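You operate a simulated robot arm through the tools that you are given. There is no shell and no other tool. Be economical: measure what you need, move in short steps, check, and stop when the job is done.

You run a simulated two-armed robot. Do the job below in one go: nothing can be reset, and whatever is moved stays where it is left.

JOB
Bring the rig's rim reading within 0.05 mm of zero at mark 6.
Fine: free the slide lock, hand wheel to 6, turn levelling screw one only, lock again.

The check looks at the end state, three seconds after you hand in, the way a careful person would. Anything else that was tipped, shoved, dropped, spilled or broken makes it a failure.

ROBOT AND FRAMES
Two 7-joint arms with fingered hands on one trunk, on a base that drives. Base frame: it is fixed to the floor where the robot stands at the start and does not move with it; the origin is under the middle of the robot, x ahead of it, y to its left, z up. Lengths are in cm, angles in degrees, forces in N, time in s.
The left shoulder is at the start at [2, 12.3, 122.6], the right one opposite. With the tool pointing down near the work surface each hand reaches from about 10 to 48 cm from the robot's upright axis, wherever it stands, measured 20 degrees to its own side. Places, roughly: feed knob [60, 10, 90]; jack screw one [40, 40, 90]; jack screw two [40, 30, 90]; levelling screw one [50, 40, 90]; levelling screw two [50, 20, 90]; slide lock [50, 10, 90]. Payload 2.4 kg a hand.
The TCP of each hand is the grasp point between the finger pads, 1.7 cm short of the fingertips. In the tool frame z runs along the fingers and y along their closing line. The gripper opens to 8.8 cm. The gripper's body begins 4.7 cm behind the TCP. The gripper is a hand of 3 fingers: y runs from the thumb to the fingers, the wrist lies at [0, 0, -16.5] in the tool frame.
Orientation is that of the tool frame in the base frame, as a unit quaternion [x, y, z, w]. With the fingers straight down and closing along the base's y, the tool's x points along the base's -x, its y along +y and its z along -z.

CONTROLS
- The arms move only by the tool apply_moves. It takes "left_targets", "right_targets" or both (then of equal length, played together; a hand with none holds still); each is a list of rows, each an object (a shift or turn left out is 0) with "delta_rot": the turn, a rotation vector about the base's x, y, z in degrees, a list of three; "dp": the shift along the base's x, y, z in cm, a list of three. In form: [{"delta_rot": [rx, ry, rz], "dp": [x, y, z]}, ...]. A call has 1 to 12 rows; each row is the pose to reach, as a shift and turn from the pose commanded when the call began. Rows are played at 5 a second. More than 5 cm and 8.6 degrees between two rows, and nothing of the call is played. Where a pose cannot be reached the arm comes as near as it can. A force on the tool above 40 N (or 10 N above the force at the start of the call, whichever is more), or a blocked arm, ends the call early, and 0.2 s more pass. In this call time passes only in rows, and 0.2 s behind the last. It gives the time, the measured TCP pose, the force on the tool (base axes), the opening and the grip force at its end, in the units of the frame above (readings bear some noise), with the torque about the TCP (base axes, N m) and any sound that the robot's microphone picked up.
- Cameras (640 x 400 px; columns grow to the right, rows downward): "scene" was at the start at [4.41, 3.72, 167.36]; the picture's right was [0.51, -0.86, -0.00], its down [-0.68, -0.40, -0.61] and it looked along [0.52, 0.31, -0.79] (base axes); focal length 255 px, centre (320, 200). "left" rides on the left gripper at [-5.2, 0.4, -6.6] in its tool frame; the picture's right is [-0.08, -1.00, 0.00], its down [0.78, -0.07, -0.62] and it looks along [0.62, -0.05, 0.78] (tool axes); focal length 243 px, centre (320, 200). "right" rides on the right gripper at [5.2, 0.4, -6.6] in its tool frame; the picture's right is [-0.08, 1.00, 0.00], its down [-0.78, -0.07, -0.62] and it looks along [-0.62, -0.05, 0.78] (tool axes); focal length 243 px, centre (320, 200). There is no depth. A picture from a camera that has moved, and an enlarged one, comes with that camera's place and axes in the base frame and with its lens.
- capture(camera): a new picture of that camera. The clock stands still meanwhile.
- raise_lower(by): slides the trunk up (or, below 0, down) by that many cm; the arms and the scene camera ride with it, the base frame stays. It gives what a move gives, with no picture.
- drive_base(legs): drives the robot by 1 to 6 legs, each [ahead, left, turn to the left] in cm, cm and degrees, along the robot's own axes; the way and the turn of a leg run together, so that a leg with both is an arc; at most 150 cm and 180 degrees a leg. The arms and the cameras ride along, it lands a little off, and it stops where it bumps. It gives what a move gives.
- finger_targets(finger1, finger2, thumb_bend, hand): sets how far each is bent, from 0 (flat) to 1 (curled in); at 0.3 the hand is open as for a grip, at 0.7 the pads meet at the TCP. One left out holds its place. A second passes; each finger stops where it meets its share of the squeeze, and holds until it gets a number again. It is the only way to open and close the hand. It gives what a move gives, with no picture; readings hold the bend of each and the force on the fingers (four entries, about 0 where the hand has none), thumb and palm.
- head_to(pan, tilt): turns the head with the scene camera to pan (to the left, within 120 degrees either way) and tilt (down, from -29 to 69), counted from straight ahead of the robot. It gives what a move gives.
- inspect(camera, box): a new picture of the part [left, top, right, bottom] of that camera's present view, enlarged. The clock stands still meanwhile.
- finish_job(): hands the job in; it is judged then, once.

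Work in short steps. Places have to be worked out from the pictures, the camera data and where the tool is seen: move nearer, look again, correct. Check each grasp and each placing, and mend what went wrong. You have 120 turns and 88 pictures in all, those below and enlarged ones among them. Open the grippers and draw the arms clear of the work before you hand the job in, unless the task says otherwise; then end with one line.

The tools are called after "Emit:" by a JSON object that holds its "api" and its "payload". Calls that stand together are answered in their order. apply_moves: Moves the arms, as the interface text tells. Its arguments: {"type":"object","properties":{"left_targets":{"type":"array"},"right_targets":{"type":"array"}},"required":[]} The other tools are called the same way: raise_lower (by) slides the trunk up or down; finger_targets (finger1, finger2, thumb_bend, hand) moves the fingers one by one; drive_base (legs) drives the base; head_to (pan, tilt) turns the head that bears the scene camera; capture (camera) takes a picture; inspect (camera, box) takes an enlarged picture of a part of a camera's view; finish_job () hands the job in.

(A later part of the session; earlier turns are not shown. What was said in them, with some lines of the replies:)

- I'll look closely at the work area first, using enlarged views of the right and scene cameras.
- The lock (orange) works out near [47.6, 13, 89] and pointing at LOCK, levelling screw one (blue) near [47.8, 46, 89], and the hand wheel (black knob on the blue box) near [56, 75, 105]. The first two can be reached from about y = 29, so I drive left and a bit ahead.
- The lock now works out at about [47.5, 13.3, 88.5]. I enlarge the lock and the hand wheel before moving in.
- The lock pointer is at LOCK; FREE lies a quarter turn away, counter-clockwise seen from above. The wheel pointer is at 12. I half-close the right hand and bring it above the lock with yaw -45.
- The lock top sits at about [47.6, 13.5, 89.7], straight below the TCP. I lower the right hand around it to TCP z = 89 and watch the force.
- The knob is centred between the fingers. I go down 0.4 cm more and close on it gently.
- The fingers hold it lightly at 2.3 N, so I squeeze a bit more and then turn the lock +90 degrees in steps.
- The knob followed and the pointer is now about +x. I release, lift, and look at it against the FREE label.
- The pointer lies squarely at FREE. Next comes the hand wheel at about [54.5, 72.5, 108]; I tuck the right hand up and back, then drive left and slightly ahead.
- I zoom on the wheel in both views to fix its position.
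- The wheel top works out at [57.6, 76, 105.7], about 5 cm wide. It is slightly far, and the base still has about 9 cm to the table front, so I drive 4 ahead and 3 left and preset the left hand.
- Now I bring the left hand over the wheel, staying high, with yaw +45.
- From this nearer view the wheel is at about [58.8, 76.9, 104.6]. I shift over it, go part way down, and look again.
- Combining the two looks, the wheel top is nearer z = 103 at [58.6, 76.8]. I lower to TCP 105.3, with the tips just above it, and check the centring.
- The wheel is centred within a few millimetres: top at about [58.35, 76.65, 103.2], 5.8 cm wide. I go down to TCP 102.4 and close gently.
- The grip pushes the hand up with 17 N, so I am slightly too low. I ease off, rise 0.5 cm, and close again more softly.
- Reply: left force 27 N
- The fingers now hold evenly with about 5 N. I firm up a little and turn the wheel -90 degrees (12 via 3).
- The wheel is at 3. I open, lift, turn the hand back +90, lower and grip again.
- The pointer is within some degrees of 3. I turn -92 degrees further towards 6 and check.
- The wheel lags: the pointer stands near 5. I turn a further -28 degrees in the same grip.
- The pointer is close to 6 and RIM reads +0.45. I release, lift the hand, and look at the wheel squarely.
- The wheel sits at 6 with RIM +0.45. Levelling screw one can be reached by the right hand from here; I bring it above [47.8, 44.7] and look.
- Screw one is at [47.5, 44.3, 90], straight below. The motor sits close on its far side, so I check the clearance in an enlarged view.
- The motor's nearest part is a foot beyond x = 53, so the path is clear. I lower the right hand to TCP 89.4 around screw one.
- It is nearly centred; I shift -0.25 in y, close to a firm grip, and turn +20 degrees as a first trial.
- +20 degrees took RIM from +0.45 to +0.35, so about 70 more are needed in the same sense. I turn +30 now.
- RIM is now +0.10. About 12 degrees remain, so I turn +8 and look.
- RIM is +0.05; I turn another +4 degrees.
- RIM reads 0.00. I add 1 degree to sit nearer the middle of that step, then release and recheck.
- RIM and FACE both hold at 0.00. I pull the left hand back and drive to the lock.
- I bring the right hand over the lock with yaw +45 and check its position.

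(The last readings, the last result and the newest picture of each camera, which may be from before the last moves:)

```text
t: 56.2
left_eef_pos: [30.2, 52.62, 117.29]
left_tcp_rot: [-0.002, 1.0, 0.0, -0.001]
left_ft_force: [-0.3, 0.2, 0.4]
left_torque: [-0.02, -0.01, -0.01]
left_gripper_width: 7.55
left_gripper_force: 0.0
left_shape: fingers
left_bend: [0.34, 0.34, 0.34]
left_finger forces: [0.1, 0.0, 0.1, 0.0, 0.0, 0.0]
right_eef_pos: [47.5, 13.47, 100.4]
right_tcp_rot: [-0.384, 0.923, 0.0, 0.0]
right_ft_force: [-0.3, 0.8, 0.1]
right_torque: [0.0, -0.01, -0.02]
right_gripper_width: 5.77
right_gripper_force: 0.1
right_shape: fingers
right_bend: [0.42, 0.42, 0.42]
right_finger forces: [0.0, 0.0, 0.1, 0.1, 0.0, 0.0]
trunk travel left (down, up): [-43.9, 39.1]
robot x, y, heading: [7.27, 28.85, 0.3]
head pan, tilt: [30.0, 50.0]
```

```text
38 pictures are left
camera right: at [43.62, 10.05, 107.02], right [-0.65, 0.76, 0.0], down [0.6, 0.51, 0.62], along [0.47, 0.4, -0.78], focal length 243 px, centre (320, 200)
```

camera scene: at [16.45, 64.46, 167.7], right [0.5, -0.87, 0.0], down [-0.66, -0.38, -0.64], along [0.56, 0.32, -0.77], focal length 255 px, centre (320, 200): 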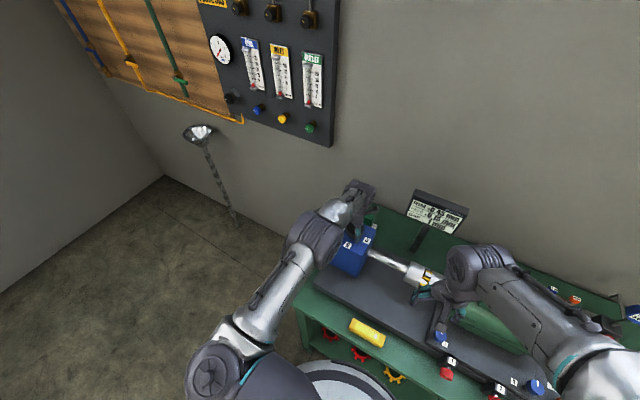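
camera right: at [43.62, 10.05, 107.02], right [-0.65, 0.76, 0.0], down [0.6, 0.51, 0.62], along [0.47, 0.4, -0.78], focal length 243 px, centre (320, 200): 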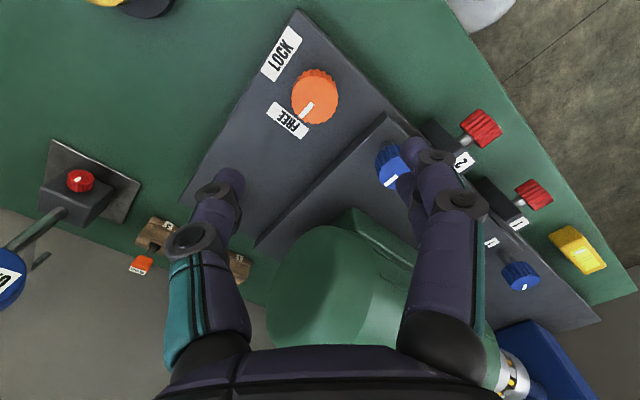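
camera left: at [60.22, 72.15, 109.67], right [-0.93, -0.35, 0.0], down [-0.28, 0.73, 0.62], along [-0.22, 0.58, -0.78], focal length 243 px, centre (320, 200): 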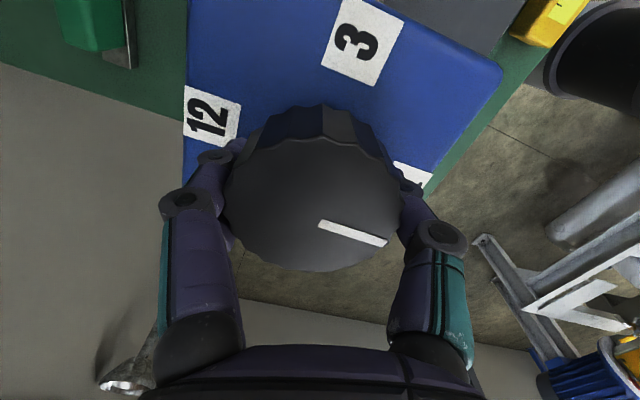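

The lock is at about [47.3, 13.0]. I shift a little, lower to 88.6, and grip.

Emit:
{"api": "apply_moves", "payload": {"right_targets": [{"dp": [-0.15, -0.35, -4]}, {"dp": [-0.15, -0.35, -8]}, {"dp": [-0.15, -0.35, -11.8]}]}}

Emit:
{"api": "finger_targets", "payload": {"hand": "right", "finger1": 0.7, "finger2": 0.7, "thumb_bend": 0.7}}

Emit:
{"api": "capture", "payload": {"camera": "right"}}

```text
t: 57.0
left_eef_pos: [30.09, 52.72, 117.31]
left_tcp_rot: [-0.002, 1.0, 0.0, 0.0]
left_ft_force: [0.2, 0.2, -1.0]
left_torque: [-0.01, -0.02, -0.01]
left_gripper_width: 7.54
left_gripper_force: 0.0
left_shape: fingers
left_bend: [0.34, 0.34, 0.34]
left_finger forces: [0.0, 0.0, 0.0, 0.1, 0.1, 0.0]
right_eef_pos: [47.38, 12.92, 88.65]
right_tcp_rot: [-0.383, 0.924, -0.001, 0.0]
right_ft_force: [-0.2, -0.1, 0.1]
right_torque: [-0.01, 0.01, 0.01]
right_gripper_width: 5.77
right_gripper_force: 0.0
right_shape: fingers
right_bend: [0.42, 0.42, 0.42]
right_finger forces: [0.1, 0.0, 0.1, 0.1, 0.0, 0.0]
trunk travel left (down, up): [-43.9, 39.1]
robot x, y, heading: [8.05, 28.38, 0.3]
head pan, tilt: [30.0, 50.0]
```

```text
t: 58.0
left_eef_pos: [30.07, 52.64, 117.28]
left_tcp_rot: [-0.002, 1.0, 0.0, 0.0]
left_ft_force: [-0.9, -0.4, -0.9]
left_torque: [-0.03, 0.01, -0.03]
left_gripper_width: 7.53
left_gripper_force: 0.0
left_shape: fingers
left_bend: [0.34, 0.34, 0.34]
left_finger forces: [0.0, 0.1, 0.1, 0.0, 0.0, 0.0]
right_eef_pos: [47.45, 12.91, 88.71]
right_tcp_rot: [-0.383, 0.924, 0.0, 0.0]
right_ft_force: [0.5, -1.5, -4.0]
right_torque: [-0.02, 0.0, -0.02]
right_gripper_width: 2.33
right_gripper_force: 9.2
right_shape: fingers
right_bend: [0.61, 0.58, 0.6]
right_finger forces: [3.6, 4.8, 0.1, 0.0, 9.6, 0.1]
trunk travel left (down, up): [-43.9, 39.1]
robot x, y, heading: [7.8, 28.63, 0.3]
head pan, tilt: [30.0, 50.0]
```

```text
37 pictures are left
camera right: at [43.55, 9.6, 95.28], right [-0.64, 0.76, 0.0], down [0.6, 0.51, 0.62], along [0.47, 0.4, -0.78], focal length 243 px, centre (320, 200)
```

right: 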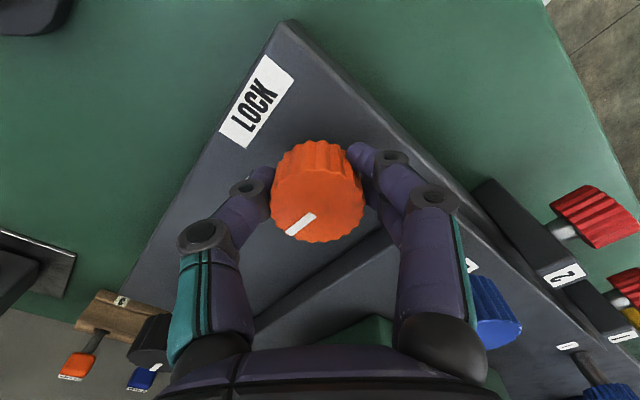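

The grip is even at 9 N with little side load. I turn the lock -90 degrees back to LOCK.

Emit:
{"api": "apply_moves", "payload": {"right_targets": [{"delta_rot": [0, 0, -7.5]}, {"delta_rot": [0, 0, -15]}, {"delta_rot": [0, 0, -22.5]}, {"delta_rot": [0, 0, -30]}, {"delta_rot": [0, 0, -37.5]}, {"delta_rot": [0, 0, -45]}, {"delta_rot": [0, 0, -52.5]}, {"delta_rot": [0, 0, -60]}, {"delta_rot": [0, 0, -67.5]}, {"delta_rot": [0, 0, -75]}, {"delta_rot": [0, 0, -82.5]}, {"delta_rot": [0, 0, -90]}]}}

Emit:
{"api": "capture", "payload": {"camera": "right"}}

Emit:
{"api": "capture", "payload": {"camera": "scene"}}

```text
t: 60.6
left_eef_pos: [30.13, 52.89, 117.2]
left_tcp_rot: [-0.003, 1.0, -0.001, 0.0]
left_ft_force: [0.1, 0.2, 0.7]
left_torque: [-0.01, 0.02, -0.02]
left_gripper_width: 7.55
left_gripper_force: 0.1
left_shape: fingers
left_bend: [0.34, 0.34, 0.34]
left_finger forces: [0.1, 0.0, 0.0, 0.0, 0.1, 0.0]
right_eef_pos: [47.43, 13.25, 88.74]
right_tcp_rot: [0.383, 0.924, 0.001, 0.0]
right_ft_force: [-0.8, 9.9, -4.4]
right_torque: [0.24, -0.03, 0.24]
right_gripper_width: 2.32
right_gripper_force: 10.8
right_shape: fingers
right_bend: [0.59, 0.56, 0.62]
right_finger forces: [7.7, 7.1, 0.0, 0.0, 6.2, 0.0]
trunk travel left (down, up): [-43.9, 39.1]
robot x, y, heading: [7.73, 28.84, 0.3]
head pan, tilt: [30.0, 50.0]
```

```text
36 pictures are left
camera right: at [44.15, 17.33, 95.31], right [0.77, 0.64, 0.0], down [0.5, -0.6, 0.62], along [0.4, -0.48, -0.78], focal length 243 px, centre (320, 200)
```

right: 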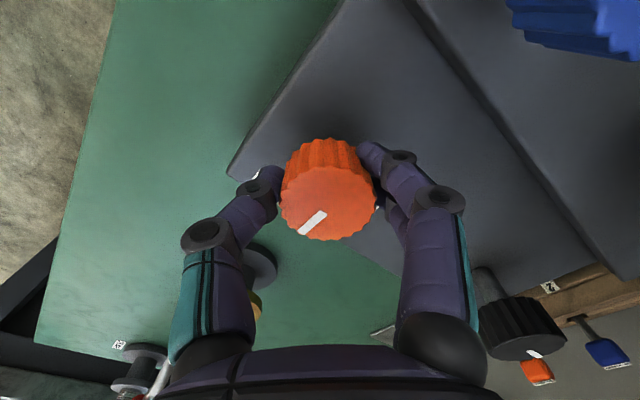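

```text
35 pictures are left
camera scene: at [12.49, 32.73, 167.7], right [0.5, -0.86, 0.0], down [-0.66, -0.39, -0.64], along [0.55, 0.32, -0.77], focal length 255 px, centre (320, 200)
```

scene: 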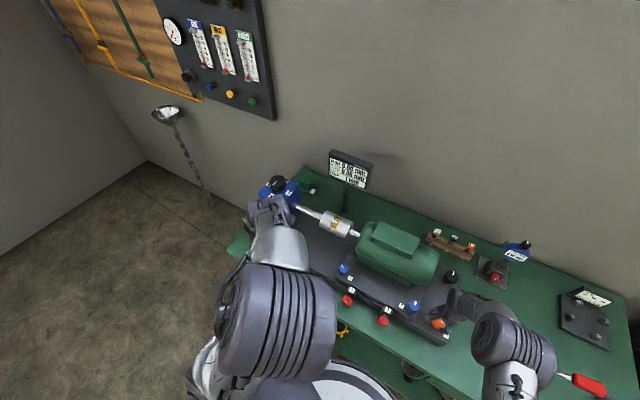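

The pointer looks the same as at the start, at LOCK, and the torque suggests the stop is reached. I release, lift, and check the lock and the readings.

Emit:
{"api": "finger_targets", "payload": {"hand": "right", "finger1": 0.4, "finger2": 0.4, "thumb_bend": 0.4}}

Emit:
{"api": "apply_moves", "payload": {"right_targets": [{"dp": [0, 0, 3]}, {"dp": [0, 0, 7]}, {"dp": [0, 0, 11]}]}}

Emit:
{"api": "inspect", "payload": {"camera": "right", "box": [240, 40, 400, 140]}}

Emit:
{"api": "inspect", "payload": {"camera": "scene", "box": [300, 130, 400, 192]}}

```text
t: 61.6
left_eef_pos: [30.14, 52.7, 117.32]
left_tcp_rot: [-0.002, 1.0, 0.0, 0.0]
left_ft_force: [0.0, 0.0, -0.6]
left_torque: [0.0, 0.01, 0.01]
left_gripper_width: 7.54
left_gripper_force: 0.1
left_shape: fingers
left_bend: [0.34, 0.34, 0.34]
left_finger forces: [0.0, 0.0, 0.1, 0.0, 0.1, 0.1]
right_eef_pos: [47.45, 13.12, 88.69]
right_tcp_rot: [0.383, 0.924, 0.0, 0.0]
right_ft_force: [-0.3, -0.3, -0.9]
right_torque: [0.03, -0.02, 0.01]
right_gripper_width: 6.19
right_gripper_force: 0.0
right_shape: fingers
right_bend: [0.4, 0.4, 0.4]
right_finger forces: [0.0, 0.0, 0.0, 0.1, 0.0, 0.0]
trunk travel left (down, up): [-43.9, 39.1]
robot x, y, heading: [7.74, 28.73, -0.0]
head pan, tilt: [30.0, 50.0]
```

```text
t: 62.4
left_eef_pos: [30.01, 52.73, 117.39]
left_tcp_rot: [-0.003, 1.0, 0.0, -0.001]
left_ft_force: [-0.1, 0.1, 0.7]
left_torque: [0.01, 0.01, 0.0]
left_gripper_width: 7.56
left_gripper_force: 0.0
left_shape: fingers
left_bend: [0.34, 0.34, 0.34]
left_finger forces: [0.1, 0.0, 0.1, 0.0, 0.1, 0.0]
right_eef_pos: [47.28, 13.16, 99.79]
right_tcp_rot: [0.382, 0.924, 0.0, 0.0]
right_ft_force: [0.8, 0.6, -0.4]
right_torque: [0.01, 0.0, 0.01]
right_gripper_width: 6.25
right_gripper_force: 0.0
right_shape: fingers
right_bend: [0.4, 0.4, 0.4]
right_finger forces: [0.0, 0.0, 0.0, 0.0, 0.0, 0.0]
trunk travel left (down, up): [-43.9, 39.1]
robot x, y, heading: [7.82, 28.37, 0.3]
head pan, tilt: [30.0, 50.0]
```

```text
4.00 times, centred on (320, 90) of right
camera zoom: at [43.98, 17.22, 106.42], right [0.76, 0.65, 0.0], down [0.51, -0.6, 0.62], along [0.4, -0.48, -0.78], focal length 970 px, centre (320, 640)
```

zoom: 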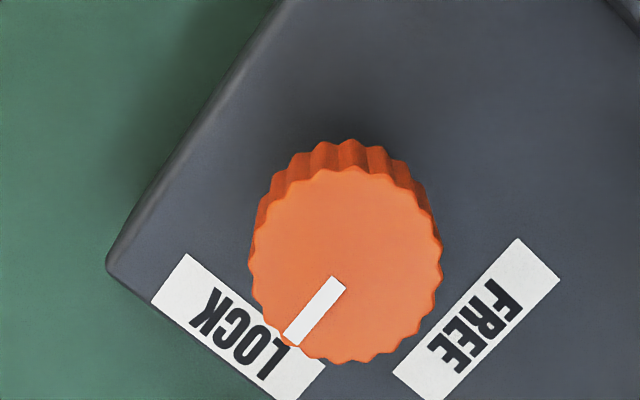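

```text
6.40 times, centred on (350, 161) of scene
camera zoom: at [12.42, 32.57, 167.71], right [0.5, -0.86, 0.0], down [-0.66, -0.39, -0.64], along [0.56, 0.32, -0.77], focal length 1634 px, centre (128, 450)
```

zoom: 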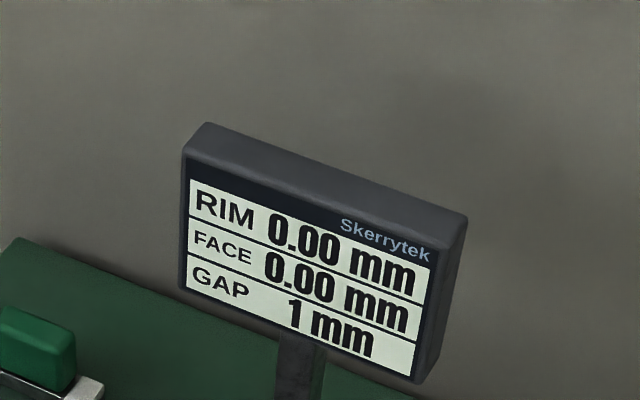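

The pointer may be a few degrees short of its starting angle (about -87 against -93). I grip again and nudge it to the stop.

Emit:
{"api": "apply_moves", "payload": {"right_targets": [{"dp": [0.1, 0.05, -4]}, {"dp": [0.1, 0.05, -8]}, {"dp": [0.1, 0.05, -11]}]}}

Emit:
{"api": "finger_targets", "payload": {"hand": "right", "finger1": 0.7, "finger2": 0.7, "thumb_bend": 0.7}}

Emit:
{"api": "apply_moves", "payload": {"right_targets": [{"delta_rot": [0, 0, -6]}, {"delta_rot": [0, 0, -12]}]}}

Emit:
{"api": "finger_targets", "payload": {"hand": "right", "finger1": 0.4, "finger2": 0.4, "thumb_bend": 0.4}}

Emit:
{"api": "apply_moves", "payload": {"right_targets": [{"dp": [0, 0, 3]}, {"dp": [0, 0, 7], "delta_rot": [0, 0, 6]}, {"dp": [0, 0, 11], "delta_rot": [0, 0, 12]}]}}

Emit:
{"api": "inspect", "payload": {"camera": "right", "box": [240, 40, 400, 140]}}

```text
t: 63.2
left_eef_pos: [30.07, 52.74, 117.38]
left_tcp_rot: [-0.002, 1.0, 0.0, 0.0]
left_ft_force: [0.9, 0.0, 0.7]
left_torque: [0.02, 0.02, 0.0]
left_gripper_width: 7.55
left_gripper_force: 0.1
left_shape: fingers
left_bend: [0.34, 0.34, 0.34]
left_finger forces: [0.1, 0.0, 0.0, 0.1, 0.1, 0.1]
right_eef_pos: [47.48, 13.02, 88.98]
right_tcp_rot: [0.383, 0.924, 0.001, 0.0]
right_ft_force: [0.7, 0.0, -0.1]
right_torque: [-0.03, -0.02, 0.03]
right_gripper_width: 6.23
right_gripper_force: 0.0
right_shape: fingers
right_bend: [0.4, 0.4, 0.4]
right_finger forces: [0.0, 0.0, 0.0, 0.1, 0.1, 0.1]
trunk travel left (down, up): [-43.9, 39.1]
robot x, y, heading: [7.95, 28.95, 0.4]
head pan, tilt: [30.0, 50.0]
```

```text
t: 64.2
left_eef_pos: [30.14, 52.76, 117.27]
left_tcp_rot: [-0.003, 1.0, 0.0, -0.001]
left_ft_force: [-0.5, -0.7, 0.1]
left_torque: [0.01, 0.01, 0.02]
left_gripper_width: 7.52
left_gripper_force: 0.1
left_shape: fingers
left_bend: [0.34, 0.34, 0.34]
left_finger forces: [0.0, 0.0, 0.1, 0.1, 0.0, 0.1]
right_eef_pos: [47.5, 13.17, 89.1]
right_tcp_rot: [0.383, 0.924, 0.0, 0.0]
right_ft_force: [3.3, 5.8, -3.5]
right_torque: [0.07, -0.07, 0.06]
right_gripper_width: 2.39
right_gripper_force: 9.7
right_shape: fingers
right_bend: [0.57, 0.55, 0.63]
right_finger forces: [6.2, 7.1, 0.0, 0.0, 6.6, 0.0]
trunk travel left (down, up): [-43.9, 39.1]
robot x, y, heading: [8.02, 28.81, 0.5]
head pan, tilt: [30.0, 50.0]
```

```text
t: 64.8
left_eef_pos: [30.0, 52.86, 117.31]
left_tcp_rot: [-0.003, 1.0, -0.002, -0.001]
left_ft_force: [0.4, 0.0, 0.4]
left_torque: [0.02, -0.03, -0.01]
left_gripper_width: 7.56
left_gripper_force: 0.1
left_shape: fingers
left_bend: [0.34, 0.34, 0.34]
left_finger forces: [0.0, 0.0, 0.0, 0.1, 0.1, 0.0]
right_eef_pos: [47.42, 13.32, 89.0]
right_tcp_rot: [0.477, 0.879, -0.001, -0.001]
right_ft_force: [-2.7, 12.5, -1.1]
right_torque: [0.18, 0.06, 0.28]
right_gripper_width: 2.28
right_gripper_force: 10.9
right_shape: fingers
right_bend: [0.58, 0.55, 0.64]
right_finger forces: [11.2, 5.4, 0.1, 0.1, 5.8, 0.0]
trunk travel left (down, up): [-43.9, 39.1]
robot x, y, heading: [7.8, 28.6, 0.3]
head pan, tilt: [30.0, 50.0]
```

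```text
t: 65.8
left_eef_pos: [30.14, 52.71, 117.39]
left_tcp_rot: [-0.003, 1.0, 0.001, 0.0]
left_ft_force: [0.5, -1.5, -0.4]
left_torque: [0.0, 0.0, -0.01]
left_gripper_width: 7.55
left_gripper_force: 0.1
left_shape: fingers
left_bend: [0.34, 0.34, 0.34]
left_finger forces: [0.1, 0.0, 0.0, 0.0, 0.0, 0.0]
right_eef_pos: [47.49, 13.18, 89.02]
right_tcp_rot: [0.477, 0.879, 0.0, 0.0]
right_ft_force: [0.1, -0.5, 0.4]
right_torque: [-0.01, 0.01, 0.01]
right_gripper_width: 6.23
right_gripper_force: 0.1
right_shape: fingers
right_bend: [0.4, 0.4, 0.4]
right_finger forces: [0.1, 0.0, 0.0, 0.1, 0.0, 0.0]
trunk travel left (down, up): [-43.9, 39.1]
robot x, y, heading: [7.78, 28.61, 0.0]
head pan, tilt: [30.0, 50.0]
```

```text
t: 66.6
left_eef_pos: [30.16, 52.72, 117.29]
left_tcp_rot: [-0.003, 1.0, 0.0, 0.0]
left_ft_force: [0.7, -0.9, -0.6]
left_torque: [0.0, 0.01, -0.02]
left_gripper_width: 7.56
left_gripper_force: 0.1
left_shape: fingers
left_bend: [0.34, 0.34, 0.34]
left_finger forces: [0.0, 0.1, 0.0, 0.0, 0.0, 0.1]
right_eef_pos: [47.56, 13.19, 99.88]
right_tcp_rot: [0.382, 0.924, 0.0, -0.001]
right_ft_force: [0.0, 1.0, 0.3]
right_torque: [0.02, 0.02, -0.03]
right_gripper_width: 6.23
right_gripper_force: 0.1
right_shape: fingers
right_bend: [0.4, 0.4, 0.4]
right_finger forces: [0.0, 0.0, 0.0, 0.1, 0.0, 0.0]
trunk travel left (down, up): [-43.9, 39.1]
robot x, y, heading: [7.84, 28.67, 0.3]
head pan, tilt: [30.0, 50.0]
```

```text
4.00 times, centred on (320, 90) of right
camera zoom: at [44.34, 17.17, 106.51], right [0.76, 0.65, 0.0], down [0.51, -0.6, 0.62], along [0.4, -0.47, -0.78], focal length 970 px, centre (320, 640)
```

zoom: 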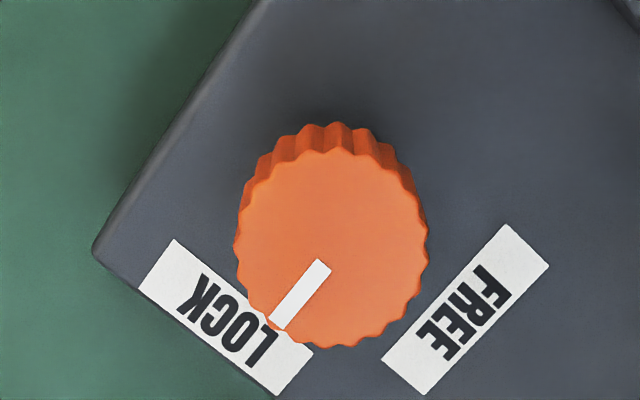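

The pointer barely moved, so it is against its stop at LOCK. I open the hands, draw the arms clear, and take a last look.

Emit:
{"api": "apply_moves", "payload": {"right_targets": [{"dp": [-2, 0, 4], "delta_rot": [0, 0, 7]}, {"dp": [-5, 0, 8], "delta_rot": [0, 0, 14]}, {"dp": [-8, 0, 12], "delta_rot": [0, 0, 21]}, {"dp": [-11, 0, 15], "delta_rot": [0, 0, 28]}, {"dp": [-14, 0, 18], "delta_rot": [0, 0, 36]}, {"dp": [-17, -1, 20], "delta_rot": [0, 0, 44]}]}}

Emit:
{"api": "finger_targets", "payload": {"hand": "right", "finger1": 0.3, "finger2": 0.3, "thumb_bend": 0.3}}

Emit:
{"api": "finger_targets", "payload": {"hand": "left", "finger1": 0.3, "finger2": 0.3, "thumb_bend": 0.3}}

Emit:
{"api": "inspect", "payload": {"camera": "scene", "box": [240, 130, 480, 280]}}

Emit:
{"api": "inspect", "payload": {"camera": "scene", "box": [300, 130, 400, 192]}}

```text
t: 68.0
left_eef_pos: [30.05, 52.63, 117.4]
left_tcp_rot: [-0.003, 1.0, 0.002, 0.0]
left_ft_force: [0.0, -0.1, 0.5]
left_torque: [0.0, -0.01, 0.0]
left_gripper_width: 7.55
left_gripper_force: 0.1
left_shape: fingers
left_bend: [0.34, 0.34, 0.34]
left_finger forces: [0.0, 0.0, 0.0, 0.1, 0.0, 0.0]
right_eef_pos: [30.57, 11.93, 119.87]
right_tcp_rot: [0.008, 1.0, -0.001, 0.001]
right_ft_force: [0.4, 0.0, 0.3]
right_torque: [-0.01, 0.01, 0.03]
right_gripper_width: 6.24
right_gripper_force: 0.1
right_shape: fingers
right_bend: [0.4, 0.4, 0.4]
right_finger forces: [0.0, 0.1, 0.0, 0.0, 0.0, 0.0]
trunk travel left (down, up): [-43.9, 39.1]
robot x, y, heading: [7.38, 28.41, 0.1]
head pan, tilt: [30.0, 50.0]
```

```text
t: 69.0
left_eef_pos: [30.12, 52.7, 117.35]
left_tcp_rot: [-0.003, 1.0, 0.0, 0.0]
left_ft_force: [1.0, 0.4, 0.0]
left_torque: [0.0, -0.03, 0.02]
left_gripper_width: 7.53
left_gripper_force: 0.0
left_shape: fingers
left_bend: [0.34, 0.34, 0.34]
left_finger forces: [0.1, 0.0, 0.1, 0.0, 0.1, 0.1]
right_eef_pos: [30.61, 12.1, 119.81]
right_tcp_rot: [0.009, 1.0, 0.0, 0.0]
right_ft_force: [0.2, -0.6, 0.3]
right_torque: [0.0, 0.03, 0.02]
right_gripper_width: 8.42
right_gripper_force: 0.1
right_shape: fingers
right_bend: [0.3, 0.3, 0.3]
right_finger forces: [0.0, 0.1, 0.0, 0.0, 0.0, 0.0]
trunk travel left (down, up): [-43.9, 39.1]
robot x, y, heading: [8.13, 28.75, 0.5]
head pan, tilt: [30.0, 50.0]
```

```text
t: 70.0
left_eef_pos: [30.11, 52.69, 117.29]
left_tcp_rot: [-0.002, 1.0, 0.0, 0.0]
left_ft_force: [-0.1, 0.0, -0.2]
left_torque: [-0.04, 0.01, -0.01]
left_gripper_width: 8.4
left_gripper_force: 0.0
left_shape: fingers
left_bend: [0.3, 0.3, 0.3]
left_finger forces: [0.0, 0.1, 0.1, 0.1, 0.1, 0.0]
right_eef_pos: [30.57, 12.15, 119.81]
right_tcp_rot: [0.009, 1.0, 0.0, -0.001]
right_ft_force: [-0.1, 0.4, 0.1]
right_torque: [-0.03, 0.01, 0.0]
right_gripper_width: 8.42
right_gripper_force: 0.1
right_shape: fingers
right_bend: [0.3, 0.3, 0.3]
right_finger forces: [0.0, 0.1, 0.0, 0.1, 0.1, 0.0]
trunk travel left (down, up): [-43.9, 39.1]
robot x, y, heading: [8.16, 28.8, 0.4]
head pan, tilt: [30.0, 50.0]
```

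```text
2.67 times, centred on (360, 205) of scene
camera zoom: at [12.46, 32.55, 167.7], right [0.5, -0.86, 0.0], down [-0.66, -0.39, -0.64], along [0.55, 0.32, -0.77], focal length 681 px, centre (213, 187)
```

zoom: 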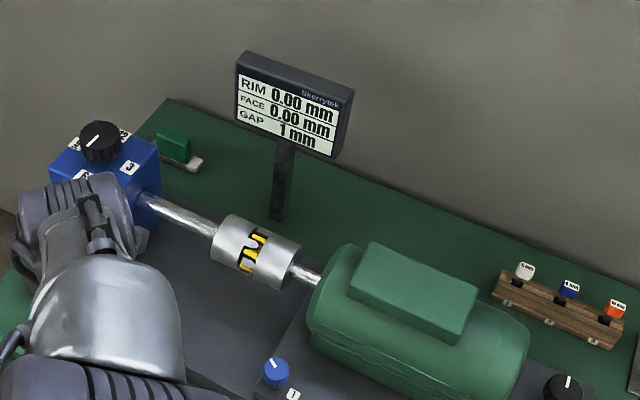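

```text
6.40 times, centred on (350, 161) of scene
camera zoom: at [12.46, 32.55, 167.7], right [0.5, -0.86, 0.0], down [-0.66, -0.39, -0.64], along [0.55, 0.32, -0.77], focal length 1634 px, centre (128, 450)
```

zoom: 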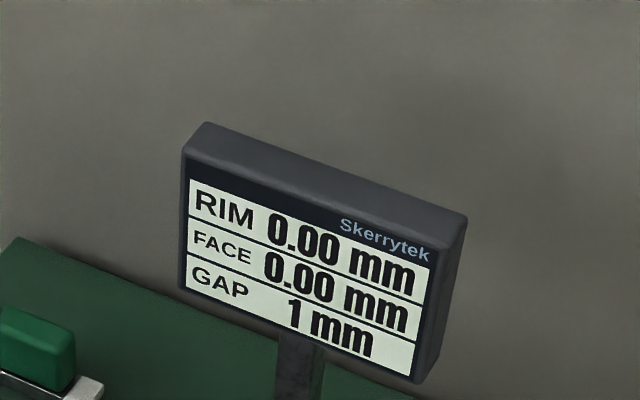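

RIM reads 0.00 with the wheel at 6 and the lock at LOCK, and both hands are open and clear. I hand in.

Emit:
{"api": "finish_job", "payload": {}}

```text
The job is handed in.
```

The job is handed in: the rim reads 0.00 mm at mark 6, down from +0.45 mm, adjusted with levelling screw one only. The slide lock is back at LOCK, both hands are open and clear, and I saw nothing else disturbed.
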